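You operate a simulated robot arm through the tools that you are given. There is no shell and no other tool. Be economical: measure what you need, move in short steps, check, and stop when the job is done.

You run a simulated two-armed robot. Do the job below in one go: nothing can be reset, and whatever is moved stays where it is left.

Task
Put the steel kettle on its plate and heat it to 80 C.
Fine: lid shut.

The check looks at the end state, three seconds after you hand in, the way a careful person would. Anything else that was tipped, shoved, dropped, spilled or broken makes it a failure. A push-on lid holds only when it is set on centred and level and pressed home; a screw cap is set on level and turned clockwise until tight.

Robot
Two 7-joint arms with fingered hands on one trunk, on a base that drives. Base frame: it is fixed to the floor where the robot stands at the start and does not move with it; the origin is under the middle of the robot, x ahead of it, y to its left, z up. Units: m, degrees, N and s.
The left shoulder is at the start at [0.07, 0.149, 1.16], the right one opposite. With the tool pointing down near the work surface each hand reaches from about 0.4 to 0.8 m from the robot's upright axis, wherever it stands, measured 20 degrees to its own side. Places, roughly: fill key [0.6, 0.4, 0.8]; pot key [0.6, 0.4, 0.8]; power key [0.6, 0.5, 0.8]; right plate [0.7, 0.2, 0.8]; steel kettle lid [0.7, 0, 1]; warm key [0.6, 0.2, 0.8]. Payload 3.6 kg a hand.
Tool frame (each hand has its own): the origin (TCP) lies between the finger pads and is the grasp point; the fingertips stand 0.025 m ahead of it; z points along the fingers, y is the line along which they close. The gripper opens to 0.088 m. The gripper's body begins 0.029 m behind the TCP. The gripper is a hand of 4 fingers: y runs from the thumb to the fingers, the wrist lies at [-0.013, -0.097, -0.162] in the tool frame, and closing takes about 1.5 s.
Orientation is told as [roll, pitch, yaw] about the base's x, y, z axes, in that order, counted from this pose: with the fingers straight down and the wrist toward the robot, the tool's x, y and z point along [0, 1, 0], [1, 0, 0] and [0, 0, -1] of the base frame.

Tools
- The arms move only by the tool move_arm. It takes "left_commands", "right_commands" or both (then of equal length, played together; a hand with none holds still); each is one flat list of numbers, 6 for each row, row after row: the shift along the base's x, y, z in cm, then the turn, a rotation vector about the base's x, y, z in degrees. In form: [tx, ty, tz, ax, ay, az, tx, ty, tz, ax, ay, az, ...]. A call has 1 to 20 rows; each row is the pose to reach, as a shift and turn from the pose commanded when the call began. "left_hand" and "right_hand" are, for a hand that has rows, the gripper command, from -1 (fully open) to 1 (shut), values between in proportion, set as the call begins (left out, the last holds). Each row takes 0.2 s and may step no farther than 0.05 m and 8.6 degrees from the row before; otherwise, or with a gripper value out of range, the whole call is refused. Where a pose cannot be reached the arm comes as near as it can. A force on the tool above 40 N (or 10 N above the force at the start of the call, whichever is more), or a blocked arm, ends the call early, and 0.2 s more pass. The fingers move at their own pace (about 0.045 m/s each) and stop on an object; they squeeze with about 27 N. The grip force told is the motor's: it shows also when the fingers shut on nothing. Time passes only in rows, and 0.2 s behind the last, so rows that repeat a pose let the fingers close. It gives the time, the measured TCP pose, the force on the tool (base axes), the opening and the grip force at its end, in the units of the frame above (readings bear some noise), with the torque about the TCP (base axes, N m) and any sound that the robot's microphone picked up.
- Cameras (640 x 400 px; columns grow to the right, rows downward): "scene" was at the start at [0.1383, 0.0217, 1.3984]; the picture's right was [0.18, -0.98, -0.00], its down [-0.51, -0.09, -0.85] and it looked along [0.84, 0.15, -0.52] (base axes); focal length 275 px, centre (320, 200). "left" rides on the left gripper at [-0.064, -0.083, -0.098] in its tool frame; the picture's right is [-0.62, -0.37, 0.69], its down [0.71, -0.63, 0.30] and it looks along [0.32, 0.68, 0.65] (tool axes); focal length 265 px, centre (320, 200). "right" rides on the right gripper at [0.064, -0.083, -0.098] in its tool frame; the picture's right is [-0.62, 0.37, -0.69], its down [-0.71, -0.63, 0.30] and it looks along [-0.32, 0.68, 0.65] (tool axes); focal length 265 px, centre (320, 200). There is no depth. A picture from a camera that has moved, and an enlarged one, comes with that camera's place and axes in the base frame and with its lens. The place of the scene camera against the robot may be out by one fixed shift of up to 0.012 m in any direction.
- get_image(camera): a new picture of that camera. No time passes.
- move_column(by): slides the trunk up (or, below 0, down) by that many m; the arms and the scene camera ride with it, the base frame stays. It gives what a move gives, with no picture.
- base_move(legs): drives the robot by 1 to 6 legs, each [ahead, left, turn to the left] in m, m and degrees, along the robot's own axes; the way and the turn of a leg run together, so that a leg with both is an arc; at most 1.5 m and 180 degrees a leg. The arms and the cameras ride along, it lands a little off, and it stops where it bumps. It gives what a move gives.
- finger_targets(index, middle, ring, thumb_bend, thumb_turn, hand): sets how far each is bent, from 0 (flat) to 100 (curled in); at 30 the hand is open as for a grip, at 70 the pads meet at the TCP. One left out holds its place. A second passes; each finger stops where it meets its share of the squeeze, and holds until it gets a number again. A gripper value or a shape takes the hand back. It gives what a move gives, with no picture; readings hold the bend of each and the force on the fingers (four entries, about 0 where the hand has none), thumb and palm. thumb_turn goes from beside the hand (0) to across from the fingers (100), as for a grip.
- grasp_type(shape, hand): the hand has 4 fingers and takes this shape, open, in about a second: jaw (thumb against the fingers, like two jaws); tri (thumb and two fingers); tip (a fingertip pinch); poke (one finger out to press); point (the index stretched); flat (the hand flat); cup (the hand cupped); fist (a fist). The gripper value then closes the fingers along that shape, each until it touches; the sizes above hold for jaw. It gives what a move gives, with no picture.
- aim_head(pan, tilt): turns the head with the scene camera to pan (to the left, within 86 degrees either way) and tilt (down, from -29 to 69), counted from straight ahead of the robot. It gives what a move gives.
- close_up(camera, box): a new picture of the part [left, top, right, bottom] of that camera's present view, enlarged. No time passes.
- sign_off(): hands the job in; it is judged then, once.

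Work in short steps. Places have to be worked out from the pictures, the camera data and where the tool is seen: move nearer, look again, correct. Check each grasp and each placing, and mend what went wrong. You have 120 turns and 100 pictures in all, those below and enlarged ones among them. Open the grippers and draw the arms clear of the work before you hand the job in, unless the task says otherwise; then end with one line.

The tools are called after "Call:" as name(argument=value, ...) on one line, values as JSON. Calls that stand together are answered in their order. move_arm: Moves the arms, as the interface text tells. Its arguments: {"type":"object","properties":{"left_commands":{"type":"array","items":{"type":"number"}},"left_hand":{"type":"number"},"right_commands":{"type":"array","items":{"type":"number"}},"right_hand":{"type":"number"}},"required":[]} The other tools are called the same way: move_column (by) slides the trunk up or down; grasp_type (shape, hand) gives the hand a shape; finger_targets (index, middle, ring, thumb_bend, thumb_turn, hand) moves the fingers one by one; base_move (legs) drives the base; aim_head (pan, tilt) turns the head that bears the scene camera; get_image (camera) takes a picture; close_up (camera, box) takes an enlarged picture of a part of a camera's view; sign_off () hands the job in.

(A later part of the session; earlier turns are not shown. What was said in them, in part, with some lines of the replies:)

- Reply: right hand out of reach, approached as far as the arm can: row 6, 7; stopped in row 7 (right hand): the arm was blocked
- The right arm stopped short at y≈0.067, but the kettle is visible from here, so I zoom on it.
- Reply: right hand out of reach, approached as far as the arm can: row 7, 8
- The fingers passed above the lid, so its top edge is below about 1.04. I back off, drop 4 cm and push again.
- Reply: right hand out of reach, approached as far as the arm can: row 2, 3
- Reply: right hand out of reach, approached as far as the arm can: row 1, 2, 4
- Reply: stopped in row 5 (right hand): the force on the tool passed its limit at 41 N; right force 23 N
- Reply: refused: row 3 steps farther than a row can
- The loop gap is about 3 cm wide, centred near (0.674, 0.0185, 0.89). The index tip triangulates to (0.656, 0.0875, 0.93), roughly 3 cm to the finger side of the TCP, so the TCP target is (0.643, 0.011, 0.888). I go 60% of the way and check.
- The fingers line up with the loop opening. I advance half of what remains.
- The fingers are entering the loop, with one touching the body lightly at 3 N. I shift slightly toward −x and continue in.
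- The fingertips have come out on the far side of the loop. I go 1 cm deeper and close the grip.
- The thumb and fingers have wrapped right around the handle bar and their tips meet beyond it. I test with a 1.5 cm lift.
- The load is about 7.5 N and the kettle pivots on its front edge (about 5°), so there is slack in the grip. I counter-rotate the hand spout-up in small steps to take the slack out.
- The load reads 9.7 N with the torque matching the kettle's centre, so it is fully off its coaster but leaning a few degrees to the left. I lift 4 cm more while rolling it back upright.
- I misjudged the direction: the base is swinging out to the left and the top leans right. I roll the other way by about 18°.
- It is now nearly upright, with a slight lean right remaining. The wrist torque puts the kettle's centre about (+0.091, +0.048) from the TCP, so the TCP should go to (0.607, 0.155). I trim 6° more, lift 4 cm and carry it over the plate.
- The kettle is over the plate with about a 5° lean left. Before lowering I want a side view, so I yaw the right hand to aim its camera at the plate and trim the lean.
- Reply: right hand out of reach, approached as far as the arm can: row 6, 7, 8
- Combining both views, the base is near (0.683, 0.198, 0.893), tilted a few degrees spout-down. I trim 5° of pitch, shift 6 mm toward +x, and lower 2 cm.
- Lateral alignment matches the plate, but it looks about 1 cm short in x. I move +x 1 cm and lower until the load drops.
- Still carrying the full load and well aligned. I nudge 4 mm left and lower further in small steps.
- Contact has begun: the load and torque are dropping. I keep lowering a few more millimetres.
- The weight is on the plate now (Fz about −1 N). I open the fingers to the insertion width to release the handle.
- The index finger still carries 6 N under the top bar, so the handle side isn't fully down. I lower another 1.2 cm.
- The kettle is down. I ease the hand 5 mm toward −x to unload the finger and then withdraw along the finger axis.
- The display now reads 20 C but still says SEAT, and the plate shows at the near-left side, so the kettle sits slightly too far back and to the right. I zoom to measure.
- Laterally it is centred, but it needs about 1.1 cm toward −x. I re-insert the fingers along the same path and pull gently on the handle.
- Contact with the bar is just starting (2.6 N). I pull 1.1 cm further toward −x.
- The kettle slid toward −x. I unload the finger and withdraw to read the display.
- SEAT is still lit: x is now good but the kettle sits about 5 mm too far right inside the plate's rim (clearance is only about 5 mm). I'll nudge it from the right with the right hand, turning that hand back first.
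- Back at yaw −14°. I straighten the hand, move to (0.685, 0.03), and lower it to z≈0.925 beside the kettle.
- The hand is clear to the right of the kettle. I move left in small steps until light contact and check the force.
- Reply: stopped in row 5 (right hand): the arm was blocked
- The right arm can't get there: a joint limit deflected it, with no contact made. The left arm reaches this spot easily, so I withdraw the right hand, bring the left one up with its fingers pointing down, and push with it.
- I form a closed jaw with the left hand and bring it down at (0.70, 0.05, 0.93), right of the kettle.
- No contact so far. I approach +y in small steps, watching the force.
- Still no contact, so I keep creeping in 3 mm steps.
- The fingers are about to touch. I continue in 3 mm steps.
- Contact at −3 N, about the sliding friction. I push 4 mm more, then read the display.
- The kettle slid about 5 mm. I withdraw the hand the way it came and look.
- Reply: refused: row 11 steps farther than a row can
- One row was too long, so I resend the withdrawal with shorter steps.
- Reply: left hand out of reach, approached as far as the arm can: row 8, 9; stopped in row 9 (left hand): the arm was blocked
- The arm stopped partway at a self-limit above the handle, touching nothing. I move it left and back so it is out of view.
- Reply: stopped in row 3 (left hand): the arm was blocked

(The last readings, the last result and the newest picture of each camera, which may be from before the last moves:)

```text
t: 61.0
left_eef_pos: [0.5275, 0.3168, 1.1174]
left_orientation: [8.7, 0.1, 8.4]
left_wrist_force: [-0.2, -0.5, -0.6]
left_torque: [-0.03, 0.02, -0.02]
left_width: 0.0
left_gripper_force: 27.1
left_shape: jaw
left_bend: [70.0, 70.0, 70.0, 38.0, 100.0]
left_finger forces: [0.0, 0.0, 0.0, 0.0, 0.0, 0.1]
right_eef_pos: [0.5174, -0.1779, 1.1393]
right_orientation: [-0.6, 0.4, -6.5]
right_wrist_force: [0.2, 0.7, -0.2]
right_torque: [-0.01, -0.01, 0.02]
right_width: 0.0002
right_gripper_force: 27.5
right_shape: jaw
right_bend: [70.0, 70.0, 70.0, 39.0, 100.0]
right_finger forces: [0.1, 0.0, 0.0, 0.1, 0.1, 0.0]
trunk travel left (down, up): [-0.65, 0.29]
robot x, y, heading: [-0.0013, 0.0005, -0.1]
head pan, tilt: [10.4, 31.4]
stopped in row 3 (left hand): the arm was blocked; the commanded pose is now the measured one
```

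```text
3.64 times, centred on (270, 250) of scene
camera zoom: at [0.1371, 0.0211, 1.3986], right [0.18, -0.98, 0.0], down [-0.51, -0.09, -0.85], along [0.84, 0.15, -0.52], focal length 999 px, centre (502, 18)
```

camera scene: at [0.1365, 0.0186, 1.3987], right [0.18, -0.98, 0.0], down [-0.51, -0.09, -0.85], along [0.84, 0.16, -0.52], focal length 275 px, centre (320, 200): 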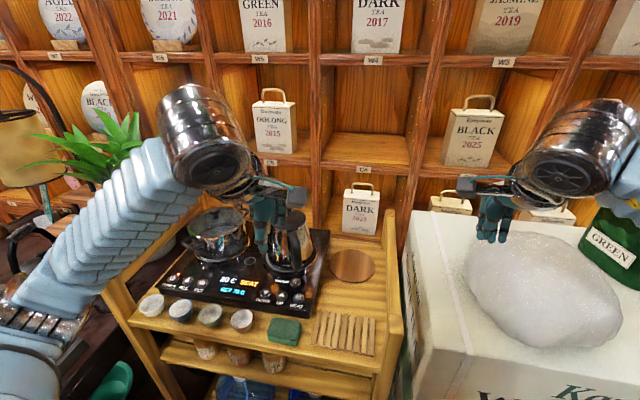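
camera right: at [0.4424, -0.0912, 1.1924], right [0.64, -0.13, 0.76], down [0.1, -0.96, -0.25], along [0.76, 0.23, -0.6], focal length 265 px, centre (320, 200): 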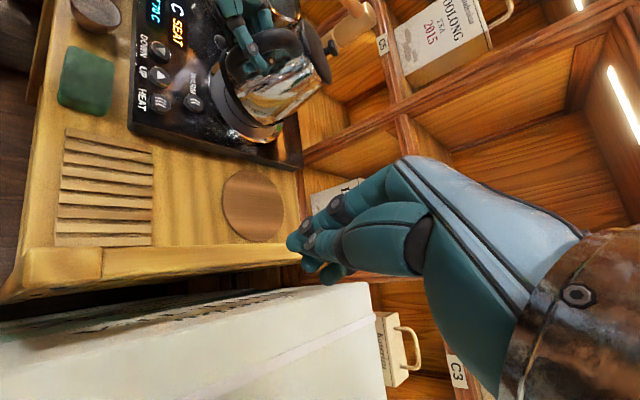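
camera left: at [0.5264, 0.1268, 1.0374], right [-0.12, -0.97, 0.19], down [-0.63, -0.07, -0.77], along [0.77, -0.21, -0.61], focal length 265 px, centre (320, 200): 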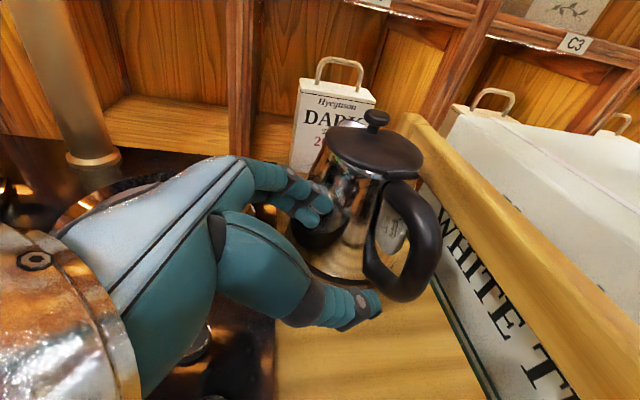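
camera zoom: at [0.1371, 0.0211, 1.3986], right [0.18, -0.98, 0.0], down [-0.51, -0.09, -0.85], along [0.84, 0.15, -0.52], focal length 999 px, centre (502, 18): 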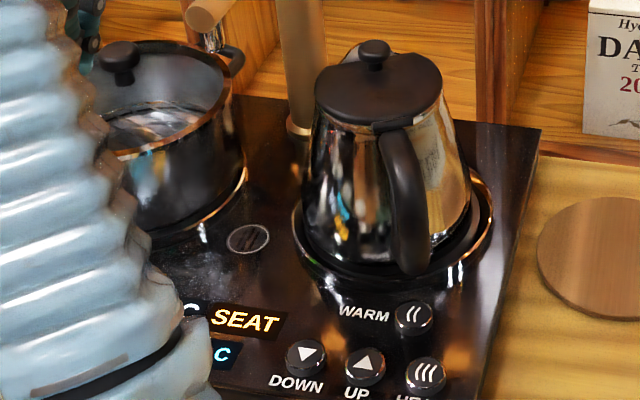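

The kettle now looks centred in the plate; the display shows a temperature with the SEAT word still lit. Key positions triangulate to UP (0.559, 0.185) and HEAT (0.559, 0.145) at z≈0.865. I form the poke shape and bring the left hand near.

Call:
grasp_type(shape="poke", hand="left")

Call:
move_arm(left_commands=[-1, -2.2, -2.2, -4, 0, -4, -1.8, -4.4, -4.4, -8.7, 0, -8.4, -2.75, -6.7, -6.7, -8.7, 0, -8.4, -2.75, -6.7, -6.7, -8.7, 0, -8.4])

Call:
get_image(camera="left")

Call:
get_image(camera="scene")

```text
t: 61.9
left_eef_pos: [0.5271, 0.3173, 1.1166]
left_orientation: [8.6, 0.2, 8.4]
left_wrist_force: [0.2, -0.2, 0.1]
left_torque: [0.01, -0.02, -0.01]
left_width: 0.0
left_gripper_force: 0.1
left_shape: poke
left_bend: [70.0, 70.0, 99.0, 100.0, 100.0]
left_finger forces: [0.0, 0.0, 0.1, 0.0, 0.0, 0.0]
right_eef_pos: [0.5181, -0.1762, 1.1378]
right_orientation: [-0.7, 0.4, -6.3]
right_wrist_force: [0.6, -0.4, -0.1]
right_torque: [0.01, 0.03, 0.05]
right_width: 0.0002
right_gripper_force: 26.8
right_shape: jaw
right_bend: [70.0, 70.0, 70.0, 39.0, 100.0]
right_finger forces: [0.0, 0.1, 0.0, 0.1, 0.1, 0.0]
trunk travel left (down, up): [-0.65, 0.29]
robot x, y, heading: [-0.0011, -0.0011, -0.1]
head pan, tilt: [10.4, 31.4]
```

```text
t: 62.6
left_eef_pos: [0.4955, 0.3522, 1.0952]
left_orientation: [7.9, -0.9, 9.3]
left_wrist_force: [-0.3, -0.8, -0.4]
left_torque: [-0.01, -0.01, -0.05]
left_width: 0.0
left_gripper_force: 0.0
left_shape: poke
left_bend: [70.0, 70.0, 99.0, 100.0, 100.0]
left_finger forces: [0.1, 0.0, 0.1, 0.0, 0.1, 0.0]
right_eef_pos: [0.5162, -0.1747, 1.1379]
right_orientation: [-0.6, 0.5, -6.4]
right_wrist_force: [0.4, 0.0, -0.2]
right_torque: [-0.02, 0.0, 0.02]
right_width: 0.0
right_gripper_force: 27.5
right_shape: jaw
right_bend: [70.0, 70.0, 70.0, 39.0, 100.0]
right_finger forces: [0.0, 0.0, 0.0, 0.0, 0.0, 0.0]
trunk travel left (down, up): [-0.65, 0.29]
robot x, y, heading: [-0.0055, 0.0, -0.2]
head pan, tilt: [10.4, 31.4]
stopped in row 3 (left hand): the arm was blocked; the commanded pose is now the measured one
```

```text
12 pictures are left
camera left: at [0.4244, 0.263, 1.1838], right [-0.27, -0.57, -0.78], down [-0.74, 0.64, -0.21], along [0.62, 0.52, -0.59], focal length 265 px, centre (320, 200)
```

left: 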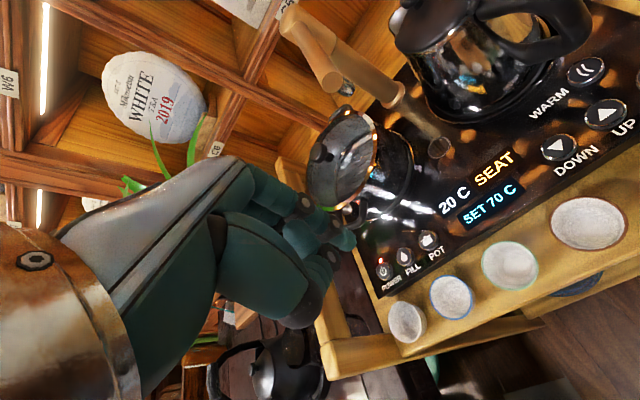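

```text
11 pictures are left
camera scene: at [0.1376, 0.0231, 1.3985], right [0.18, -0.98, 0.0], down [-0.51, -0.09, -0.85], along [0.84, 0.15, -0.52], focal length 275 px, centre (320, 200)
```

scene: 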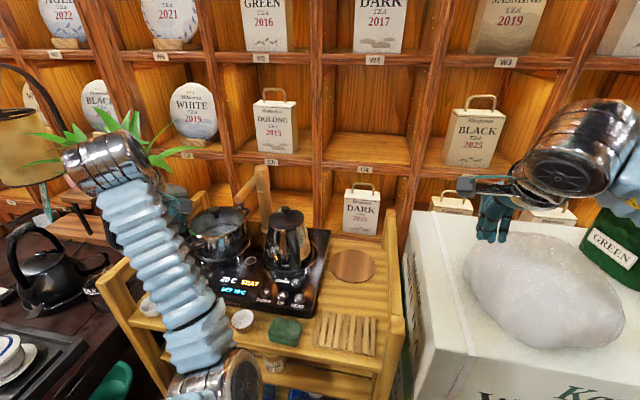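

The left arm has folded into an awkward elbow-inside posture and got blocked. I'll press keys with the right hand instead, after raising and tucking the left arm away from the work.

Call:
move_arm(left_commands=[0, 0, 3, 0, 0, 0, -1, 0, 6, 0, 0, 0, -2, 0, 9, 0, 0, 0, -3, 0, 12, 0, 0, 0, -4, 0, 15, 0, 0, 0, -5, 0, 17, 0, 0, 0])

```text
t: 63.3
left_eef_pos: [0.4581, 0.4034, 1.1814]
left_orientation: [12.7, -1.5, 17.0]
left_wrist_force: [-0.8, -0.2, 0.6]
left_torque: [0.03, 0.0, -0.01]
left_width: 0.0001
left_gripper_force: 0.1
left_shape: poke
left_bend: [70.0, 70.0, 99.0, 100.0, 100.0]
left_finger forces: [0.1, 0.0, 0.0, 0.0, 0.1, 0.0]
right_eef_pos: [0.5171, -0.1756, 1.1382]
right_orientation: [-0.6, 0.4, -6.4]
right_wrist_force: [0.3, -0.1, -0.2]
right_torque: [-0.04, 0.0, 0.0]
right_width: 0.0001
right_gripper_force: 26.8
right_shape: jaw
right_bend: [70.0, 70.0, 70.0, 39.0, 100.0]
right_finger forces: [0.0, 0.0, 0.1, 0.0, 0.0, 0.0]
trunk travel left (down, up): [-0.65, 0.29]
robot x, y, heading: [0.0021, -0.0005, 0.0]
head pan, tilt: [10.4, 31.4]
stopped in row 3 (left hand): the arm was blocked; the commanded pose is now the measured one
```

It is unwinding outward and upward. I continue the same way with an orientation correction.

Call:
move_arm(left_commands=[0, 2, 2, 0, 0, 0, 0, 4, 4, 0, 0, 0, 0, 4, 4, -6, 0, -6, 0, 4, 4, -12, 0, -12, 0, 4, 4, -12, 0, -17, 0, 4, 4, -12, 0, -17, 0, 4, 4, -12, 0, -17])

```text
t: 64.9
left_eef_pos: [0.4583, 0.4455, 1.2212]
left_orientation: [0.8, 0.2, 0.0]
left_wrist_force: [0.3, 0.2, 0.2]
left_torque: [-0.02, 0.02, -0.04]
left_width: 0.0
left_gripper_force: 0.2
left_shape: poke
left_bend: [70.0, 70.0, 99.0, 100.0, 100.0]
left_finger forces: [0.0, 0.0, 0.0, 0.0, 0.0, 0.0]
right_eef_pos: [0.5178, -0.176, 1.1384]
right_orientation: [-0.7, 0.4, -6.4]
right_wrist_force: [-0.1, 0.4, -0.4]
right_torque: [-0.01, 0.04, -0.02]
right_width: 0.0
right_gripper_force: 26.9
right_shape: jaw
right_bend: [70.0, 70.0, 70.0, 39.0, 100.0]
right_finger forces: [0.0, 0.0, 0.1, 0.1, 0.1, 0.1]
trunk travel left (down, up): [-0.65, 0.29]
robot x, y, heading: [0.0003, 0.0028, -0.2]
head pan, tilt: [10.4, 31.4]
```

The left arm is free again at orientation 0. I try bringing it toward the keys, to (0.48, 0.22, 1.05).

Call:
move_arm(left_commands=[0, -3.5, -2, 0, 0, 0, 0, -7, -4, 0, 0, 0, 0, -10.5, -6, 0, 0, 0, 0, -14, -9, 0, 0, 0, 0, -17.5, -12, 0, 0, 0, 0, -20, -15, 0, 0, 0, 2, -22, -17, 0, 0, 0, 2, -22, -17, 0, 0, 0])

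Call:
get_image(camera="scene")

```text
t: 65.6
left_eef_pos: [0.4329, 0.4478, 1.1806]
left_orientation: [0.1, -0.2, 9.7]
left_wrist_force: [-0.4, -0.7, -0.4]
left_torque: [-0.01, 0.01, 0.04]
left_width: 0.0
left_gripper_force: 0.1
left_shape: poke
left_bend: [70.0, 70.0, 99.0, 100.0, 100.0]
left_finger forces: [0.1, 0.0, 0.0, 0.1, 0.0, 0.0]
left hand out of reach, approached as far as the arm can: row 2, 3
right_eef_pos: [0.5189, -0.1747, 1.1393]
right_orientation: [-0.7, 0.5, -6.4]
right_wrist_force: [0.1, 0.4, -0.5]
right_torque: [0.01, 0.05, -0.01]
right_width: 0.0
right_gripper_force: 26.7
right_shape: jaw
right_bend: [70.0, 70.0, 70.0, 39.0, 100.0]
right_finger forces: [0.0, 0.0, 0.0, 0.0, 0.0, 0.1]
trunk travel left (down, up): [-0.65, 0.29]
robot x, y, heading: [-0.0004, -0.0012, 0.3]
head pan, tilt: [10.4, 31.4]
stopped in row 3 (left hand): the arm was blocked; the commanded pose is now the measured one
```

```text
10 pictures are left
camera scene: at [0.1382, 0.0231, 1.3985], right [0.18, -0.98, 0.0], down [-0.51, -0.1, -0.85], along [0.84, 0.15, -0.52], focal length 275 px, centre (320, 200)
```

scene: 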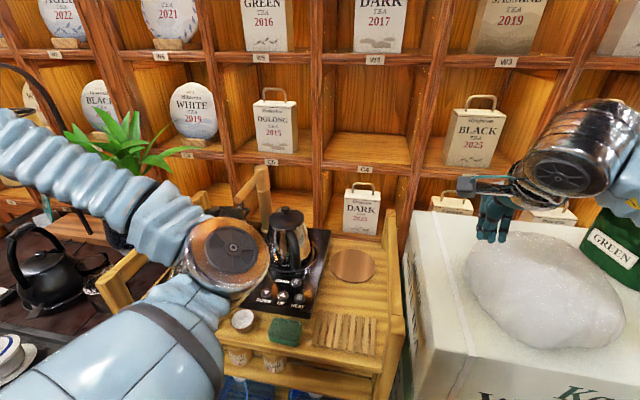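

The left elbow is still folded forward, so I use the right arm and drive the base 0.22 m left to put the keys in its natural zone. Both hands are high and clear.

Call:
base_move(legs=[[0, 0.22, 0]])

Call:
grasp_type(shape="poke", hand="right")

Call:
get_image(camera="right")

```text
t: 69.0
left_eef_pos: [0.4318, 0.6637, 1.1808]
left_orientation: [0.1, -0.1, 9.9]
left_wrist_force: [-0.6, -0.5, -0.1]
left_torque: [0.02, 0.03, 0.0]
left_width: 0.0004
left_gripper_force: 0.1
left_shape: poke
left_bend: [70.0, 70.0, 99.0, 100.0, 100.0]
left_finger forces: [0.0, 0.0, 0.1, 0.0, 0.1, 0.0]
right_eef_pos: [0.5179, 0.0403, 1.1377]
right_orientation: [-0.5, 0.5, -6.7]
right_wrist_force: [-0.3, 0.1, 0.5]
right_torque: [0.04, -0.01, -0.02]
right_width: 0.0
right_gripper_force: 27.3
right_shape: jaw
right_bend: [70.0, 70.0, 70.0, 39.0, 100.0]
right_finger forces: [0.0, 0.0, 0.0, 0.0, 0.1, 0.0]
trunk travel left (down, up): [-0.65, 0.29]
robot x, y, heading: [-0.0007, 0.2171, -0.1]
head pan, tilt: [10.4, 31.4]
```

```text
t: 69.9
left_eef_pos: [0.4322, 0.6683, 1.1795]
left_orientation: [0.0, -0.1, 9.9]
left_wrist_force: [-0.1, -0.3, -0.3]
left_torque: [-0.02, 0.0, -0.03]
left_width: 0.0
left_gripper_force: 0.0
left_shape: poke
left_bend: [70.0, 70.0, 99.0, 100.0, 100.0]
left_finger forces: [0.1, 0.0, 0.1, 0.1, 0.0, 0.0]
right_eef_pos: [0.5178, 0.0435, 1.1384]
right_orientation: [-0.6, 0.6, -6.5]
right_wrist_force: [0.4, 1.1, 0.1]
right_torque: [-0.04, 0.01, 0.04]
right_width: 0.0
right_gripper_force: 0.1
right_shape: poke
right_bend: [70.0, 70.0, 99.0, 97.0, 100.0]
right_finger forces: [0.0, 0.0, 0.0, 0.1, 0.0, 0.0]
trunk travel left (down, up): [-0.65, 0.29]
robot x, y, heading: [0.0051, 0.2214, -0.2]
head pan, tilt: [10.4, 31.4]
```

```text
9 pictures are left
camera right: at [0.4427, 0.1184, 1.2365], right [0.3, -0.65, 0.7], down [-0.71, -0.64, -0.29], along [0.64, -0.41, -0.66], focal length 265 px, centre (320, 200)
```

right: 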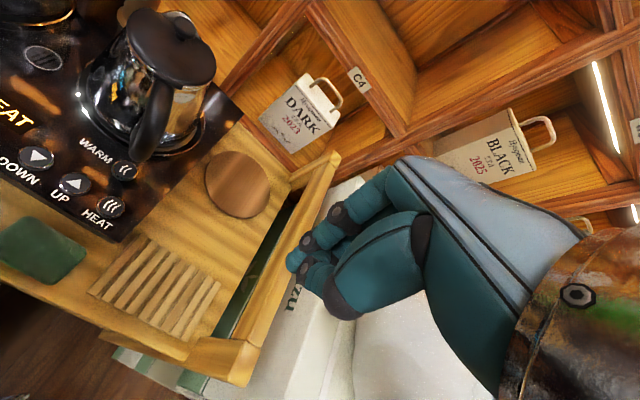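

UP, DOWN and HEAT are clear in view and the index is extended. The kettle handle ends near (0.60, 0.16), so I tilt the hand 35° with knuckles back and bring the fingertip just above UP.

Call:
move_arm(right_commands=[0.5, 3, -2, 0, -7, 1.3, 1, 6, -5, 0, -14, 2.6, 1.5, 9, -8.5, 0, -21, 3.9, 1.8, 12, -12, 0, -28, 5.2, 2, 14.15, -16, 0, -35, 6.5, 2.3, 14.15, -19.5, 0, -35, 6.5, 2.3, 14.15, -21.3, 0, -35, 6.5])

Call:
get_image(camera="right")

```text
t: 71.5
left_eef_pos: [0.4332, 0.6664, 1.1804]
left_orientation: [0.2, -0.1, 9.9]
left_wrist_force: [0.1, 0.8, -0.8]
left_torque: [0.02, 0.04, 0.0]
left_width: 0.0002
left_gripper_force: 0.1
left_shape: poke
left_bend: [70.0, 70.0, 99.0, 100.0, 100.0]
left_finger forces: [0.0, 0.0, 0.0, 0.0, 0.0, 0.1]
right_eef_pos: [0.5424, 0.1828, 0.9243]
right_orientation: [1.8, -34.5, -0.6]
right_wrist_force: [0.4, 0.3, 0.5]
right_torque: [0.01, 0.02, 0.01]
right_width: 0.0002
right_gripper_force: 0.1
right_shape: poke
right_bend: [70.0, 70.0, 99.0, 97.0, 100.0]
right_finger forces: [0.1, 0.0, 0.0, 0.1, 0.0, 0.0]
trunk travel left (down, up): [-0.65, 0.29]
robot x, y, heading: [-0.0018, 0.2244, -0.4]
head pan, tilt: [10.4, 31.4]
```

```text
8 pictures are left
camera right: at [0.4174, 0.2464, 0.9598], right [-0.08, -0.64, 0.76], down [-0.34, -0.7, -0.63], along [0.94, -0.31, -0.16], focal length 265 px, centre (320, 200)
```

right: 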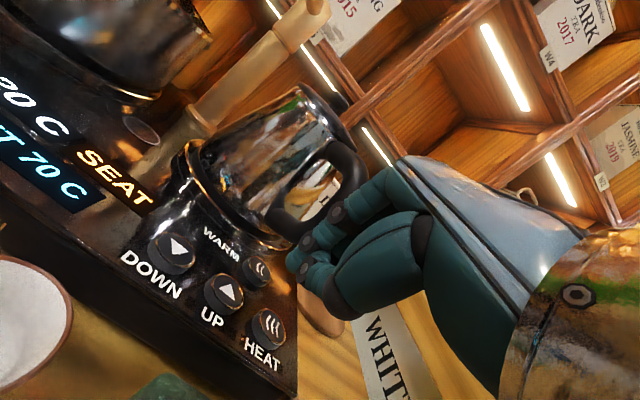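

The tip is near (0.553, 0.181, 0.90) and UP at about (0.558, 0.190, 0.85). I shift 4 mm/9 mm and descend until I feel or hear the key.

Call:
move_arm(right_commands=[0.4, 0.9, 0, 0, 0, 0, 0.4, 0.9, -1.5, 0, 0, 0, 0.4, 0.9, -2.5, 0, 0, 0, 0.4, 0.9, -3, 0, 0, 0, 0.4, 0.9, -3.4, 0, 0, 0])

Call:
close_up(camera="right", box=[60, 120, 380, 360])

```text
t: 72.7
left_eef_pos: [0.4321, 0.6677, 1.179]
left_orientation: [0.1, -0.2, 9.9]
left_wrist_force: [0.0, -0.8, -0.4]
left_torque: [0.02, 0.02, 0.0]
left_width: 0.0001
left_gripper_force: 0.1
left_shape: poke
left_bend: [70.0, 70.0, 99.0, 100.0, 100.0]
left_finger forces: [0.0, 0.1, 0.0, 0.0, 0.0, 0.1]
right_eef_pos: [0.5451, 0.193, 0.8912]
right_orientation: [1.7, -34.4, -0.7]
right_wrist_force: [-0.4, -0.3, -0.2]
right_torque: [-0.01, -0.03, -0.01]
right_width: 0.0002
right_gripper_force: 0.1
right_shape: poke
right_bend: [70.0, 70.0, 99.0, 97.0, 100.0]
right_finger forces: [0.0, 0.1, 0.1, 0.0, 0.1, 0.1]
trunk travel left (down, up): [-0.65, 0.29]
robot x, y, heading: [0.0033, 0.2235, -0.2]
head pan, tilt: [10.4, 31.4]
```

```text
1.67 times, centred on (220, 240) of right
camera zoom: at [0.4203, 0.2561, 0.9264], right [-0.08, -0.64, 0.77], down [-0.34, -0.7, -0.62], along [0.94, -0.32, -0.16], focal length 442 px, centre (487, 133)
```

zoom: 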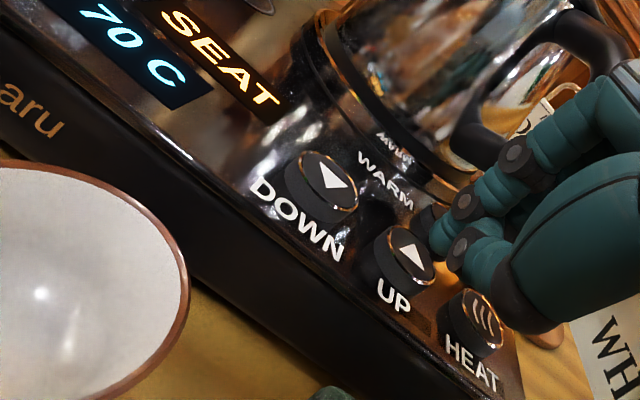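

Intersecting two views gives UP at (0.561, 0.1905, 0.849), with the tips just above it. I press down 2 cm in small steps.

Call:
move_arm(right_commands=[0.4, 0.2, -0.5, 0, 0, 0, 0.4, 0.2, -1, 0, 0, 0, 0.4, 0.2, -1.4, 0, 0, 0, 0.4, 0.2, -1.7, 0, 0, 0, 0.4, 0.2, -2, 0, 0, 0])

```text
t: 73.9
left_eef_pos: [0.4309, 0.667, 1.1806]
left_orientation: [0.1, -0.3, 9.9]
left_wrist_force: [-0.6, 0.0, -0.1]
left_torque: [0.0, 0.04, -0.03]
left_width: 0.0
left_gripper_force: 0.1
left_shape: poke
left_bend: [70.0, 70.0, 99.0, 100.0, 100.0]
left_finger forces: [0.0, 0.1, 0.1, 0.0, 0.0, 0.0]
right_eef_pos: [0.5471, 0.1958, 0.8718]
right_orientation: [1.6, -34.3, -0.6]
right_wrist_force: [0.6, 0.1, 0.3]
right_torque: [0.0, 0.02, 0.0]
right_width: 0.0001
right_gripper_force: 0.0
right_shape: poke
right_bend: [70.0, 70.0, 99.0, 97.0, 100.0]
right_finger forces: [0.0, 0.0, 0.0, 0.0, 0.1, 0.1]
trunk travel left (down, up): [-0.65, 0.29]
robot x, y, heading: [0.0003, 0.2206, -0.3]
head pan, tilt: [10.4, 31.4]
```

Still no contact, so I go down another centimetre.

Call:
move_arm(right_commands=[0, 0, -0.3, 0, 0, 0, 0, 0, -0.6, 0, 0, 0, 0, 0, -0.9, 0, 0, 0, 0, 0, -1.2, 0, 0, 0])

Call:
close_up(camera="right", box=[60, 120, 380, 360])

```text
t: 74.9
left_eef_pos: [0.4297, 0.6665, 1.1818]
left_orientation: [0.0, -0.3, 9.9]
left_wrist_force: [-0.2, 1.2, 0.1]
left_torque: [-0.02, 0.04, -0.01]
left_width: 0.0
left_gripper_force: 0.0
left_shape: poke
left_bend: [70.0, 70.0, 99.0, 100.0, 100.0]
left_finger forces: [0.0, 0.0, 0.1, 0.0, 0.0, 0.1]
right_eef_pos: [0.5491, 0.1988, 0.8648]
right_orientation: [1.5, -34.7, -0.8]
right_wrist_force: [1.0, -3.8, 13.2]
right_torque: [-0.24, 0.03, 0.05]
right_width: 0.0
right_gripper_force: 0.1
right_shape: poke
right_bend: [70.0, 70.0, 99.0, 97.0, 100.0]
right_finger forces: [0.1, 0.1, 0.0, 0.0, 0.0, 0.0]
right hand out of reach, approached as far as the arm can: row 2, 3, 4
trunk travel left (down, up): [-0.65, 0.29]
robot x, y, heading: [0.001, 0.2227, 0.0]
head pan, tilt: [10.4, 31.4]
```

```text
1.67 times, centred on (220, 240) of right
camera zoom: at [0.4242, 0.2632, 0.8998], right [-0.09, -0.64, 0.77], down [-0.34, -0.7, -0.62], along [0.93, -0.32, -0.16], focal length 442 px, centre (487, 133)
```

zoom: 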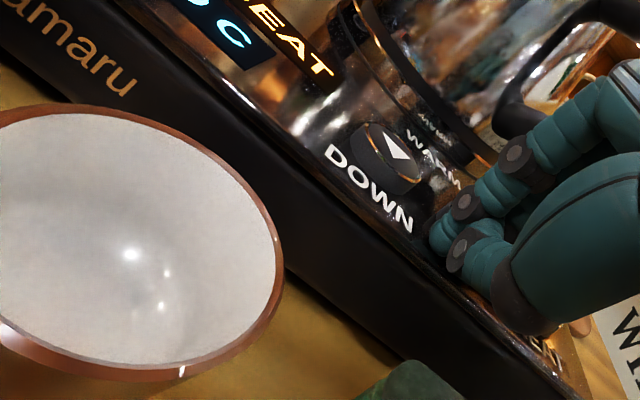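

13 N without finger readings, and the arm strains: the curled thumb side is touching first because of the tilt. I lift 4 cm, extend only the index and tuck the thumb aside.

Call:
move_arm(right_commands=[0, 0, 2, 0, 0, 0, -1, -0.5, 4.5, 0, 0, 0, -1, -0.5, 4.5, 0, 0, 0])

Call:
finger_targets(hand="right", index=40, middle=100, ring=100, thumb_bend=100, thumb_turn=0)

Call:
get_image(camera="right")

```text
t: 75.7
left_eef_pos: [0.4332, 0.6667, 1.1796]
left_orientation: [0.1, -0.1, 10.0]
left_wrist_force: [0.4, 0.0, 0.1]
left_torque: [-0.02, 0.0, -0.01]
left_width: 0.0
left_gripper_force: 0.1
left_shape: poke
left_bend: [70.0, 70.0, 99.0, 100.0, 100.0]
left_finger forces: [0.0, 0.1, 0.1, 0.1, 0.0, 0.0]
right_eef_pos: [0.5366, 0.1945, 0.9079]
right_orientation: [1.5, -34.3, -0.5]
right_wrist_force: [-0.1, 0.2, -1.1]
right_torque: [-0.01, 0.0, 0.0]
right_width: 0.0001
right_gripper_force: 0.1
right_shape: poke
right_bend: [70.0, 70.0, 99.0, 97.0, 100.0]
right_finger forces: [0.0, 0.1, 0.0, 0.0, 0.0, 0.1]
trunk travel left (down, up): [-0.65, 0.29]
robot x, y, heading: [0.0009, 0.223, 0.2]
head pan, tilt: [10.4, 31.4]
```

```text
t: 76.7
left_eef_pos: [0.431, 0.6669, 1.1801]
left_orientation: [0.1, -0.2, 9.9]
left_wrist_force: [-0.2, -0.4, 0.2]
left_torque: [0.03, 0.0, -0.01]
left_width: 0.0
left_gripper_force: 0.1
left_shape: poke
left_bend: [70.0, 70.0, 99.0, 100.0, 100.0]
left_finger forces: [0.1, 0.0, 0.1, 0.0, 0.1, 0.0]
right_eef_pos: [0.5367, 0.1936, 0.9088]
right_orientation: [1.7, -34.4, -0.5]
right_wrist_force: [0.2, -0.7, -0.9]
right_torque: [-0.02, 0.0, 0.01]
right_width: 0.0424
right_gripper_force: 0.0
right_shape: fingers
right_bend: [40.0, 100.0, 100.0, 100.0, 0.0]
right_finger forces: [0.1, 0.0, 0.0, 0.1, 0.0, 0.0]
trunk travel left (down, up): [-0.65, 0.29]
robot x, y, heading: [-0.0, 0.2214, -0.1]
head pan, tilt: [10.4, 31.4]
```

```text
5 pictures are left
camera right: at [0.4112, 0.257, 0.9441], right [-0.08, -0.64, 0.77], down [-0.34, -0.7, -0.62], along [0.94, -0.31, -0.16], focal length 265 px, centre (320, 200)
```

right: 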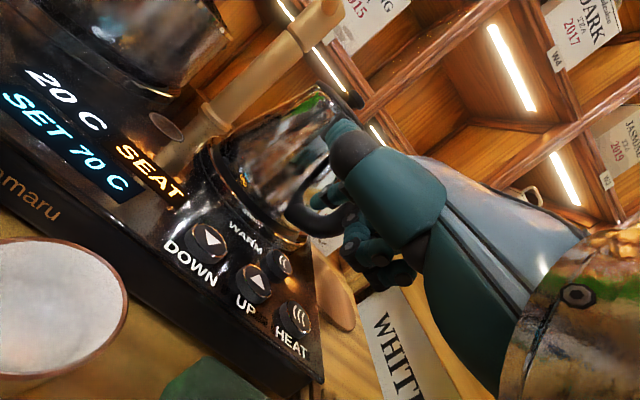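

With index at 40 the tip rises too high. I set the index back to 70 with the other fingers curled and the thumb kept aside, which leaves the index as the lowest point.

Call:
finger_targets(hand="right", index=68, middle=100, ring=100, thumb_bend=30, thumb_turn=0)

Call:
move_arm(right_commands=[0.5, 0, -1, 0, 0, 0, 1.1, -0.1, -2, 0, 0, 0, 1.1, -0.1, -2.7, 0, 0, 0, 1.1, -0.1, -3.1, 0, 0, 0])

Call:
get_image(camera="right")

```text
t: 77.7
left_eef_pos: [0.4327, 0.6669, 1.1803]
left_orientation: [0.0, -0.2, 9.9]
left_wrist_force: [-0.2, 0.3, -0.4]
left_torque: [-0.01, -0.02, 0.0]
left_width: 0.0001
left_gripper_force: 0.0
left_shape: poke
left_bend: [70.0, 70.0, 99.0, 100.0, 100.0]
left_finger forces: [0.0, 0.1, 0.0, 0.0, 0.0, 0.0]
right_eef_pos: [0.5364, 0.1942, 0.9089]
right_orientation: [1.6, -34.4, -0.5]
right_wrist_force: [0.1, 0.5, 0.0]
right_torque: [-0.05, -0.03, -0.02]
right_width: 0.101
right_gripper_force: 0.0
right_shape: fingers
right_bend: [68.0, 100.0, 100.0, 30.0, 0.0]
right_finger forces: [0.0, 0.0, 0.0, 0.1, 0.0, 0.0]
trunk travel left (down, up): [-0.65, 0.29]
robot x, y, heading: [0.0007, 0.2221, -0.2]
head pan, tilt: [10.4, 31.4]
```

```text
t: 78.7
left_eef_pos: [0.4312, 0.668, 1.1801]
left_orientation: [-0.1, -0.1, 9.9]
left_wrist_force: [-0.5, -0.3, 0.4]
left_torque: [0.02, -0.01, -0.02]
left_width: 0.0002
left_gripper_force: 0.0
left_shape: poke
left_bend: [70.0, 70.0, 99.0, 100.0, 100.0]
left_finger forces: [0.0, 0.0, 0.0, 0.0, 0.0, 0.1]
right_eef_pos: [0.5505, 0.1926, 0.8758]
right_orientation: [1.6, -34.5, -0.6]
right_wrist_force: [-0.1, 0.3, 0.2]
right_torque: [0.01, 0.0, 0.02]
right_width: 0.1013
right_gripper_force: 0.0
right_shape: fingers
right_bend: [68.0, 100.0, 100.0, 30.0, 0.0]
right_finger forces: [0.1, 0.1, 0.0, 0.1, 0.1, 0.1]
trunk travel left (down, up): [-0.65, 0.29]
robot x, y, heading: [0.0035, 0.2189, -0.1]
head pan, tilt: [10.4, 31.4]
```

```text
4 pictures are left
camera right: at [0.4246, 0.2568, 0.9114], right [-0.08, -0.64, 0.77], down [-0.34, -0.7, -0.62], along [0.94, -0.32, -0.16], focal length 265 px, centre (320, 200)
```

right: 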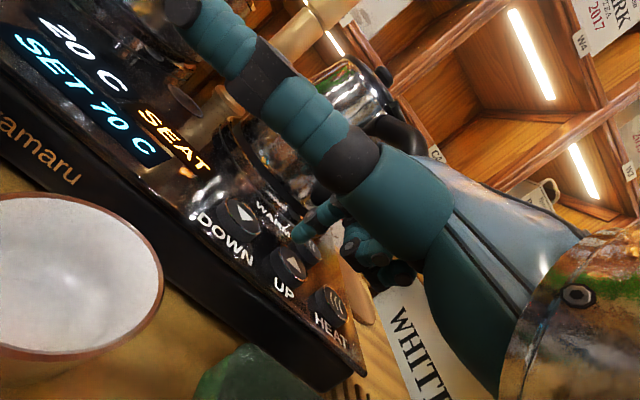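

The tip is near (0.570, 0.199, 0.863) and UP at (0.561, 0.193, 0.849). I curl the thumb, bend the index slightly more, reduce the tilt by 8°, and correct the position before pressing.

Call:
finger_targets(hand="right", index=74, thumb_bend=100)

Call:
move_arm(right_commands=[-0.1, -0.4, 0.5, 0, 8, 0, -0.2, -0.45, 0, 0, 8, 0, -0.2, -0.45, -0.4, 0, 8, 0, -0.2, -0.45, -0.8, 0, 8, 0, -0.2, -0.45, -1.2, 0, 8, 0])

```text
t: 79.7
left_eef_pos: [0.4317, 0.6676, 1.1794]
left_orientation: [0.0, -0.2, 9.9]
left_wrist_force: [1.0, 0.6, -0.7]
left_torque: [-0.03, -0.01, 0.03]
left_width: 0.0
left_gripper_force: 0.0
left_shape: poke
left_bend: [70.0, 70.0, 99.0, 100.0, 100.0]
left_finger forces: [0.0, 0.0, 0.0, 0.0, 0.1, 0.0]
right_eef_pos: [0.5485, 0.1933, 0.8766]
right_orientation: [1.7, -34.4, -0.7]
right_wrist_force: [0.0, -0.3, -0.5]
right_torque: [0.0, -0.03, -0.03]
right_width: 0.0494
right_gripper_force: 0.0
right_shape: fingers
right_bend: [74.0, 100.0, 100.0, 100.0, 0.0]
right_finger forces: [0.0, 0.0, 0.0, 0.1, 0.0, 0.1]
trunk travel left (down, up): [-0.65, 0.29]
robot x, y, heading: [0.0013, 0.2245, -0.4]
head pan, tilt: [10.4, 31.4]
```

```text
t: 80.9
left_eef_pos: [0.4314, 0.6673, 1.1821]
left_orientation: [0.0, -0.2, 9.8]
left_wrist_force: [-0.2, -0.6, 0.0]
left_torque: [0.01, 0.03, 0.02]
left_width: 0.0001
left_gripper_force: 0.1
left_shape: poke
left_bend: [70.0, 70.0, 99.0, 100.0, 100.0]
left_finger forces: [0.0, 0.0, 0.1, 0.0, 0.0, 0.0]
right_eef_pos: [0.5477, 0.1881, 0.8652]
right_orientation: [1.5, -26.6, -0.7]
right_wrist_force: [-0.3, -1.0, 6.0]
right_torque: [0.02, -0.02, -0.01]
right_width: 0.0499
right_gripper_force: 2.6
right_shape: fingers
right_bend: [74.0, 100.0, 100.0, 100.0, 0.0]
right_finger forces: [5.3, 0.0, 0.1, 0.1, 0.0, 0.0]
trunk travel left (down, up): [-0.65, 0.29]
robot x, y, heading: [-0.0009, 0.2219, -0.0]
head pan, tilt: [10.4, 31.4]
heard: click
```

The index felt 5 N and I heard a click, so the key was pressed. I lift slightly and read the display.

Call:
move_arm(right_commands=[0, 0, 0.8, 0, 0, 0, 0, 0, 1.6, 0, 0, 0])

Call:
close_up(camera="right", box=[0, 0, 360, 340])

```text
t: 81.5
left_eef_pos: [0.4319, 0.6672, 1.1813]
left_orientation: [0.0, -0.2, 10.0]
left_wrist_force: [-0.5, 0.3, -0.3]
left_torque: [0.01, 0.0, 0.0]
left_width: 0.0002
left_gripper_force: 0.0
left_shape: poke
left_bend: [70.0, 70.0, 99.0, 100.0, 100.0]
left_finger forces: [0.0, 0.1, 0.0, 0.0, 0.0, 0.0]
right_eef_pos: [0.5463, 0.1878, 0.8799]
right_orientation: [1.5, -26.5, -0.6]
right_wrist_force: [-0.2, 0.1, 0.4]
right_torque: [0.02, 0.0, 0.01]
right_width: 0.0499
right_gripper_force: 0.0
right_shape: fingers
right_bend: [74.0, 100.0, 100.0, 100.0, 0.0]
right_finger forces: [0.0, 0.0, 0.0, 0.0, 0.0, 0.0]
trunk travel left (down, up): [-0.65, 0.29]
robot x, y, heading: [0.0012, 0.221, -0.1]
head pan, tilt: [10.4, 31.4]
```

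```text
1.18 times, centred on (180, 170) of right
camera zoom: at [0.4273, 0.2525, 0.9328], right [0.02, -0.64, 0.77], down [-0.43, -0.7, -0.57], along [0.9, -0.31, -0.29], focal length 312 px, centre (485, 235)
```

zoom: 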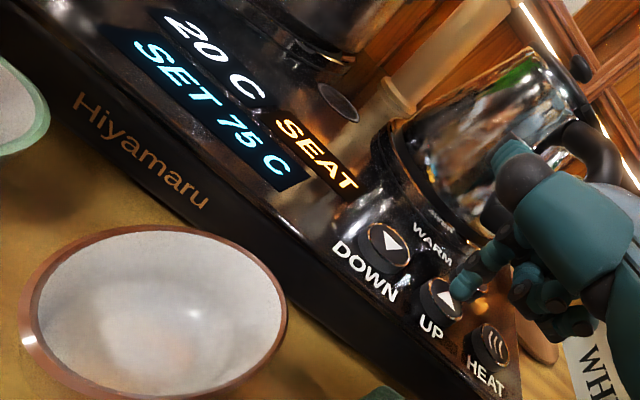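

SET now reads 75 C: one press is 5°. I press UP once more the same way, then come back up.

Call:
move_arm(right_commands=[0, 0, -0.8, 0, 0, 0, 0, 0, -1.3, 0, 0, 0, 0, 0, -1.65, 0, 0, 0, 0, 0, -0.8, 0, 0, 0, 0, 0, 0.4, 0, 0, 0])

```text
t: 82.7
left_eef_pos: [0.4319, 0.6669, 1.1801]
left_orientation: [0.0, -0.2, 9.9]
left_wrist_force: [0.3, 0.6, 0.3]
left_torque: [-0.01, -0.01, 0.0]
left_width: 0.0
left_gripper_force: 0.0
left_shape: poke
left_bend: [70.0, 70.0, 99.0, 100.0, 100.0]
left_finger forces: [0.0, 0.0, 0.1, 0.1, 0.1, 0.0]
right_eef_pos: [0.546, 0.1888, 0.8828]
right_orientation: [1.5, -26.5, -0.5]
right_wrist_force: [-0.6, 0.9, 0.1]
right_torque: [0.0, -0.02, 0.03]
right_width: 0.0498
right_gripper_force: 0.1
right_shape: fingers
right_bend: [74.0, 100.0, 100.0, 100.0, 0.0]
right_finger forces: [0.1, 0.1, 0.1, 0.0, 0.0, 0.0]
trunk travel left (down, up): [-0.65, 0.29]
robot x, y, heading: [-0.0037, 0.2169, -0.1]
head pan, tilt: [10.4, 31.4]
heard: click
```

Another click, so SET should be 80 C. I move 4 cm right to HEAT and press.

Call:
move_arm(right_commands=[0, -2, 0.5, 0, 0, 0, -0.1, -4.1, 0.3, 0, 0, 0, -0.1, -4.1, -0.8, 0, 0, 0, -0.1, -4.1, -1.4, 0, 0, 0, -0.1, -4.1, -1.8, 0, 0, 0, -0.1, -4.1, -1, 0, 0, 0, -0.1, -4.1, 0.5, 0, 0, 0])

```text
t: 84.3
left_eef_pos: [0.4313, 0.6666, 1.1796]
left_orientation: [0.1, -0.2, 10.0]
left_wrist_force: [0.5, 0.4, -0.3]
left_torque: [-0.03, 0.0, 0.0]
left_width: 0.0001
left_gripper_force: 0.1
left_shape: poke
left_bend: [70.0, 70.0, 99.0, 100.0, 100.0]
left_finger forces: [0.0, 0.1, 0.1, 0.1, 0.1, 0.0]
right_eef_pos: [0.5478, 0.1475, 0.8893]
right_orientation: [1.6, -26.3, -0.5]
right_wrist_force: [-0.3, 0.6, 0.5]
right_torque: [0.02, 0.0, -0.04]
right_width: 0.0498
right_gripper_force: 0.0
right_shape: fingers
right_bend: [74.0, 100.0, 100.0, 100.0, 0.0]
right_finger forces: [0.0, 0.1, 0.1, 0.0, 0.1, 0.0]
right hand out of reach, approached as far as the arm can: row 5
trunk travel left (down, up): [-0.65, 0.29]
robot x, y, heading: [0.0028, 0.2231, -0.1]
head pan, tilt: [10.4, 31.4]
```

No click, and the press ended just short. I press again a little deeper.

Call:
move_arm(right_commands=[0, 0.1, -1.2, 0, 0, 0, 0, 0.1, -2, 0, 0, 0, 0, 0.1, -2.5, 0, 0, 0, 0, 0.1, -2.9, 0, 0, 0])

```text
t: 85.3
left_eef_pos: [0.4324, 0.6674, 1.1795]
left_orientation: [0.0, -0.2, 9.9]
left_wrist_force: [0.1, 0.0, -0.1]
left_torque: [0.0, -0.03, -0.03]
left_width: 0.0
left_gripper_force: 0.1
left_shape: poke
left_bend: [70.0, 70.0, 99.0, 100.0, 100.0]
left_finger forces: [0.0, 0.0, 0.1, 0.1, 0.0, 0.0]
right_eef_pos: [0.5471, 0.1553, 0.8626]
right_orientation: [1.3, -26.2, -0.7]
right_wrist_force: [-0.9, 0.3, -0.5]
right_torque: [0.03, 0.01, -0.03]
right_width: 0.0495
right_gripper_force: 0.2
right_shape: fingers
right_bend: [74.0, 100.0, 100.0, 100.0, 0.0]
right_finger forces: [0.1, 0.1, 0.1, 0.0, 0.0, 0.0]
right hand out of reach, approached as far as the arm can: row 2, 3, 4
trunk travel left (down, up): [-0.65, 0.29]
robot x, y, heading: [0.001, 0.2189, -0.1]
head pan, tilt: [10.4, 31.4]
```

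The arm drifts left because it is at its inner limit this close to the body. I lift, back the base up 8 cm, and re-approach.

Call:
move_arm(right_commands=[0, 0, 3, 0, 0, 0, 0, 0, 7, 0, 0, 0, 0, 0, 10, 0, 0, 0])

Call:
base_move(legs=[[-0.08, 0, 0]])

```text
t: 86.1
left_eef_pos: [0.4312, 0.6669, 1.181]
left_orientation: [-0.1, -0.2, 10.0]
left_wrist_force: [0.7, -0.6, 1.1]
left_torque: [-0.01, 0.0, -0.01]
left_width: 0.0
left_gripper_force: 0.1
left_shape: poke
left_bend: [70.0, 70.0, 99.0, 100.0, 100.0]
left_finger forces: [0.0, 0.0, 0.0, 0.0, 0.0, 0.0]
right_eef_pos: [0.5472, 0.1548, 0.9653]
right_orientation: [1.5, -26.4, -0.4]
right_wrist_force: [-0.7, 0.4, 0.2]
right_torque: [0.0, 0.03, 0.0]
right_width: 0.0497
right_gripper_force: 0.2
right_shape: fingers
right_bend: [74.0, 100.0, 100.0, 100.0, 0.0]
right_finger forces: [0.0, 0.0, 0.1, 0.0, 0.0, 0.0]
trunk travel left (down, up): [-0.65, 0.29]
robot x, y, heading: [-0.0019, 0.2204, -0.2]
head pan, tilt: [10.4, 31.4]
```

```text
t: 87.8
left_eef_pos: [0.3511, 0.6696, 1.1803]
left_orientation: [-0.1, -0.3, 9.9]
left_wrist_force: [-0.3, -0.7, -0.5]
left_torque: [0.0, -0.01, -0.01]
left_width: 0.0004
left_gripper_force: 0.0
left_shape: poke
left_bend: [70.0, 70.0, 99.0, 100.0, 100.0]
left_finger forces: [0.0, 0.0, 0.0, 0.1, 0.0, 0.0]
right_eef_pos: [0.4677, 0.1565, 0.9638]
right_orientation: [1.4, -26.5, -0.5]
right_wrist_force: [-0.3, 0.2, 0.4]
right_torque: [0.0, 0.01, -0.01]
right_width: 0.0498
right_gripper_force: 0.1
right_shape: fingers
right_bend: [74.0, 100.0, 100.0, 100.0, 0.0]
right_finger forces: [0.1, 0.0, 0.0, 0.1, 0.0, 0.0]
trunk travel left (down, up): [-0.65, 0.29]
robot x, y, heading: [-0.0836, 0.2226, -0.2]
head pan, tilt: [10.4, 31.4]
```

The base is back 8 cm. I move the tip over HEAT (TCP 0.546, 0.148), stopping just above to check the measured pose.

Call:
move_arm(right_commands=[4, -0.4, -2, 0, 0, 0, 7.85, -0.85, -4, 0, 0, 0, 7.85, -0.85, -7.5, 0, 0, 0, 7.85, -0.85, -7.7, 0, 0, 0])

```text
t: 88.8
left_eef_pos: [0.3517, 0.6679, 1.1799]
left_orientation: [-0.1, -0.2, 10.0]
left_wrist_force: [-0.4, -0.1, 0.3]
left_torque: [-0.01, -0.02, 0.03]
left_width: 0.0
left_gripper_force: 0.0
left_shape: poke
left_bend: [70.0, 70.0, 99.0, 100.0, 100.0]
left_finger forces: [0.1, 0.1, 0.1, 0.0, 0.0, 0.1]
right_eef_pos: [0.5466, 0.1456, 0.8872]
right_orientation: [1.5, -26.6, -0.6]
right_wrist_force: [0.6, -0.3, -0.4]
right_torque: [-0.01, 0.01, -0.01]
right_width: 0.0496
right_gripper_force: 0.0
right_shape: fingers
right_bend: [74.0, 100.0, 100.0, 100.0, 0.0]
right_finger forces: [0.0, 0.0, 0.0, 0.0, 0.1, 0.0]
trunk travel left (down, up): [-0.65, 0.29]
robot x, y, heading: [-0.0827, 0.2225, -0.3]
head pan, tilt: [10.4, 31.4]
```

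The pose is accurate now, so I press down on HEAT.

Call:
move_arm(right_commands=[0, 0.2, -1, 0, 0, 0, 0, 0.2, -1.8, 0, 0, 0, 0, 0.2, -2.2, 0, 0, 0, 0, 0.2, -2.5, 0, 0, 0, 0, 0.2, -1, 0, 0, 0, 0, 0.2, 1, 0, 0, 0])

```text
t: 90.2
left_eef_pos: [0.3519, 0.6687, 1.18]
left_orientation: [0.0, -0.3, 10.0]
left_wrist_force: [-0.4, 0.1, -0.2]
left_torque: [0.0, 0.03, -0.02]
left_width: 0.0
left_gripper_force: 0.1
left_shape: poke
left_bend: [70.0, 70.0, 99.0, 100.0, 100.0]
left_finger forces: [0.1, 0.0, 0.1, 0.0, 0.0, 0.0]
right_eef_pos: [0.5446, 0.1475, 0.897]
right_orientation: [1.4, -26.4, -0.6]
right_wrist_force: [-0.6, -0.3, -0.2]
right_torque: [-0.04, 0.01, 0.02]
right_width: 0.0499
right_gripper_force: 0.1
right_shape: fingers
right_bend: [74.0, 100.0, 100.0, 100.0, 0.0]
right_finger forces: [0.0, 0.0, 0.0, 0.1, 0.0, 0.0]
trunk travel left (down, up): [-0.65, 0.29]
robot x, y, heading: [-0.0825, 0.2192, -0.1]
head pan, tilt: [10.4, 31.4]
heard: click
```

Click. I read the display from the right camera.

Call:
close_up(camera="right", box=[0, 0, 360, 340])

```text
1.18 times, centred on (180, 170) of right
camera zoom: at [0.426, 0.211, 0.95], right [0.02, -0.64, 0.77], down [-0.43, -0.7, -0.57], along [0.9, -0.32, -0.29], focal length 312 px, centre (485, 235)
```

zoom: 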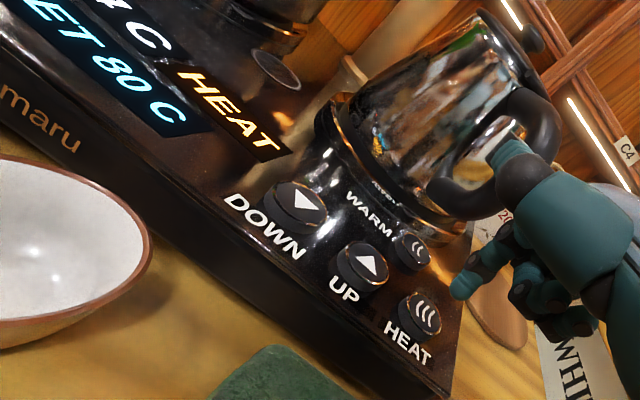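

HEAT is on with SET 80 C and the temperature is rising. I retract the right hand up and back, open it, and wait.

Call:
move_arm(right_commands=[-1, 0, 3, 0, 0, 0, -3, 0, 7, 0, 0, 0, -6, -2, 10, 0, 0, 0, -9, -5, 12, 0, 0, 0, -11, -8, 14, 0, 0, 0, -11, -11, 17, 0, 0, 0, -11, -14, 20, 0, 0, 0, -11, -14, 20, 0, 0, 0, -11, -14, 20, 0, 0, 0, -11, -14, 20, 0, 0, 0, -11, -14, 20, 0, 0, 0, -11, -14, 20, 0, 0, 0, -11, -14, 20, 0, 0, 0, -11, -14, 20, 0, 0, 0, -11, -14, 20, 0, 0, 0, -11, -14, 20, 0, 0, 0, -11, -14, 20, 0, 0, 0, -11, -14, 20, 0, 0, 0, -11, -14, 20, 0, 0, 0, -11, -14, 20, 0, 0, 0])

Call:
grasp_type(shape="jaw", hand="right")

Call:
grasp_type(shape="jaw", hand="left")

Call:
move_arm(right_commands=[0, 0, 0, 0, 0, 0, 0, 0, 0, 0, 0, 0, 0, 0, 0, 0, 0, 0, 0, 0, 0, 0, 0, 0, 0, 0, 0, 0, 0, 0, 0, 0, 0, 0, 0, 0, 0, 0, 0, 0, 0, 0, 0, 0, 0, 0, 0, 0, 0, 0, 0, 0, 0, 0, 0, 0, 0, 0, 0, 0, 0, 0, 0, 0, 0, 0, 0, 0, 0, 0, 0, 0, 0, 0, 0, 0, 0, 0, 0, 0, 0, 0, 0, 0, 0, 0, 0, 0, 0, 0, 0, 0, 0, 0, 0, 0, 0, 0, 0, 0, 0, 0, 0, 0, 0, 0, 0, 0, 0, 0, 0, 0, 0, 0, 0, 0, 0, 0, 0, 0], right_hand=-1)

Call:
move_arm(right_commands=[0, 0, 0, 0, 0, 0, 0, 0, 0, 0, 0, 0, 0, 0, 0, 0, 0, 0, 0, 0, 0, 0, 0, 0, 0, 0, 0, 0, 0, 0, 0, 0, 0, 0, 0, 0, 0, 0, 0, 0, 0, 0, 0, 0, 0, 0, 0, 0, 0, 0, 0, 0, 0, 0, 0, 0, 0, 0, 0, 0, 0, 0, 0, 0, 0, 0, 0, 0, 0, 0, 0, 0, 0, 0, 0, 0, 0, 0, 0, 0, 0, 0, 0, 0, 0, 0, 0, 0, 0, 0, 0, 0, 0, 0, 0, 0, 0, 0, 0, 0, 0, 0, 0, 0, 0, 0, 0, 0, 0, 0, 0, 0, 0, 0, 0, 0, 0, 0, 0, 0])

Call:
close_up(camera="scene", box=[260, 180, 500, 330])

```text
t: 94.4
left_eef_pos: [0.3527, 0.6675, 1.1794]
left_orientation: [-0.1, -0.3, 10.1]
left_wrist_force: [0.2, -0.7, 1.3]
left_torque: [0.0, 0.01, 0.02]
left_width: 0.0
left_gripper_force: 0.1
left_shape: poke
left_bend: [70.0, 70.0, 99.0, 100.0, 100.0]
left_finger forces: [0.0, 0.0, 0.1, 0.1, 0.0, 0.0]
right_eef_pos: [0.4373, 0.0069, 1.096]
right_orientation: [1.6, -26.4, -0.6]
right_wrist_force: [-1.1, -0.2, -0.5]
right_torque: [-0.02, 0.04, 0.0]
right_width: 0.0493
right_gripper_force: 0.1
right_shape: fingers
right_bend: [74.0, 100.0, 100.0, 100.0, 0.0]
right_finger forces: [0.1, 0.1, 0.0, 0.0, 0.0, 0.1]
trunk travel left (down, up): [-0.65, 0.29]
robot x, y, heading: [-0.0817, 0.2196, -0.2]
head pan, tilt: [10.4, 31.4]
```

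```text
t: 95.3
left_eef_pos: [0.3514, 0.6673, 1.1801]
left_orientation: [-0.1, -0.2, 10.0]
left_wrist_force: [0.6, -0.1, 1.1]
left_torque: [0.02, 0.0, -0.02]
left_width: 0.0
left_gripper_force: 0.1
left_shape: poke
left_bend: [70.0, 70.0, 99.0, 100.0, 100.0]
left_finger forces: [0.1, 0.0, 0.1, 0.1, 0.0, 0.0]
right_eef_pos: [0.436, 0.0064, 1.0954]
right_orientation: [1.5, -26.4, -0.7]
right_wrist_force: [-0.3, -0.5, 0.1]
right_torque: [-0.01, -0.01, -0.01]
right_width: 0.0877
right_gripper_force: 0.1
right_shape: jaw
right_bend: [30.0, 30.0, 30.0, 30.0, 97.0]
right_finger forces: [0.0, 0.1, 0.0, 0.0, 0.1, 0.0]
trunk travel left (down, up): [-0.65, 0.29]
robot x, y, heading: [-0.0826, 0.2203, -0.2]
head pan, tilt: [10.4, 31.4]
```

```text
t: 96.2
left_eef_pos: [0.3524, 0.668, 1.1786]
left_orientation: [-0.1, -0.3, 10.0]
left_wrist_force: [0.3, -0.2, -0.3]
left_torque: [0.01, 0.01, 0.01]
left_width: 0.0878
left_gripper_force: 0.1
left_shape: jaw
left_bend: [30.0, 30.0, 30.0, 30.0, 98.0]
left_finger forces: [0.0, 0.0, 0.0, 0.0, 0.1, 0.0]
right_eef_pos: [0.4361, 0.0072, 1.0977]
right_orientation: [1.5, -26.4, -0.6]
right_wrist_force: [-0.2, -0.3, 0.0]
right_torque: [-0.03, 0.02, 0.02]
right_width: 0.0876
right_gripper_force: 0.0
right_shape: jaw
right_bend: [30.0, 30.0, 30.0, 30.0, 97.0]
right_finger forces: [0.0, 0.0, 0.0, 0.0, 0.1, 0.1]
trunk travel left (down, up): [-0.65, 0.29]
robot x, y, heading: [-0.0856, 0.2204, -0.2]
head pan, tilt: [10.4, 31.4]
```

```text
t: 100.4
left_eef_pos: [0.3529, 0.6669, 1.1802]
left_orientation: [-0.1, -0.2, 10.1]
left_wrist_force: [1.4, 0.4, 0.4]
left_torque: [0.03, 0.06, -0.04]
left_width: 0.0881
left_gripper_force: 0.0
left_shape: jaw
left_bend: [30.0, 30.0, 30.0, 30.0, 98.0]
left_finger forces: [0.0, 0.0, 0.0, 0.1, 0.0, 0.0]
right_eef_pos: [0.4363, 0.0061, 1.0949]
right_orientation: [1.5, -26.3, -0.6]
right_wrist_force: [-0.9, 0.2, 0.2]
right_torque: [0.0, -0.01, -0.05]
right_width: 0.0875
right_gripper_force: 0.0
right_shape: jaw
right_bend: [30.0, 30.0, 30.0, 30.0, 97.0]
right_finger forces: [0.0, 0.0, 0.0, 0.0, 0.1, 0.0]
trunk travel left (down, up): [-0.65, 0.29]
robot x, y, heading: [-0.0831, 0.2209, -0.1]
head pan, tilt: [10.4, 31.4]
```

```text
t: 104.6
left_eef_pos: [0.353, 0.6676, 1.1796]
left_orientation: [-0.1, -0.2, 9.9]
left_wrist_force: [1.5, 0.3, 0.6]
left_torque: [0.01, -0.02, 0.01]
left_width: 0.0879
left_gripper_force: 0.1
left_shape: jaw
left_bend: [30.0, 30.0, 30.0, 30.0, 98.0]
left_finger forces: [0.1, 0.0, 0.0, 0.0, 0.0, 0.1]
right_eef_pos: [0.4374, 0.0069, 1.0964]
right_orientation: [1.5, -26.4, -0.6]
right_wrist_force: [0.0, 0.1, 0.0]
right_torque: [0.0, -0.03, 0.02]
right_width: 0.0878
right_gripper_force: 0.0
right_shape: jaw
right_bend: [30.0, 30.0, 30.0, 30.0, 97.0]
right_finger forces: [0.0, 0.0, 0.0, 0.1, 0.0, 0.0]
trunk travel left (down, up): [-0.65, 0.29]
robot x, y, heading: [-0.0823, 0.2172, 0.0]
head pan, tilt: [10.4, 31.4]
```

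```text
2.67 times, centred on (380, 255) of scene
camera zoom: at [0.0548, 0.2434, 1.3985], right [0.18, -0.98, 0.0], down [-0.51, -0.09, -0.85], along [0.84, 0.15, -0.52], focal length 733 px, centre (160, 53)
```

zoom: 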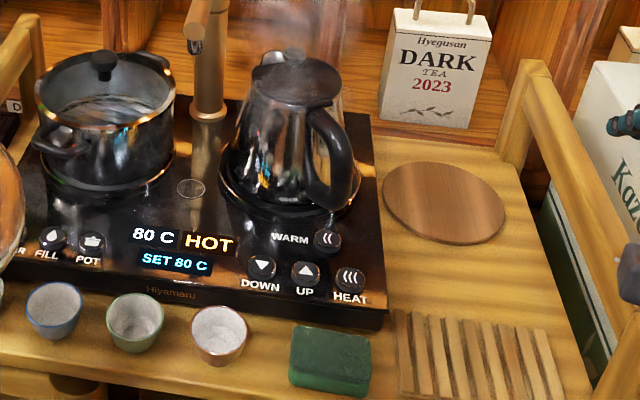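

The display reads 80 C / SET 80 C / HOT, the lid is shut, and both hands are open and clear. I hand in.

Call:
sign_off()

```text
The job is handed in.
```

The steel kettle is on its plate with the lid shut, and the display read 80 C (SET 80 C, HOT) just before I handed in.
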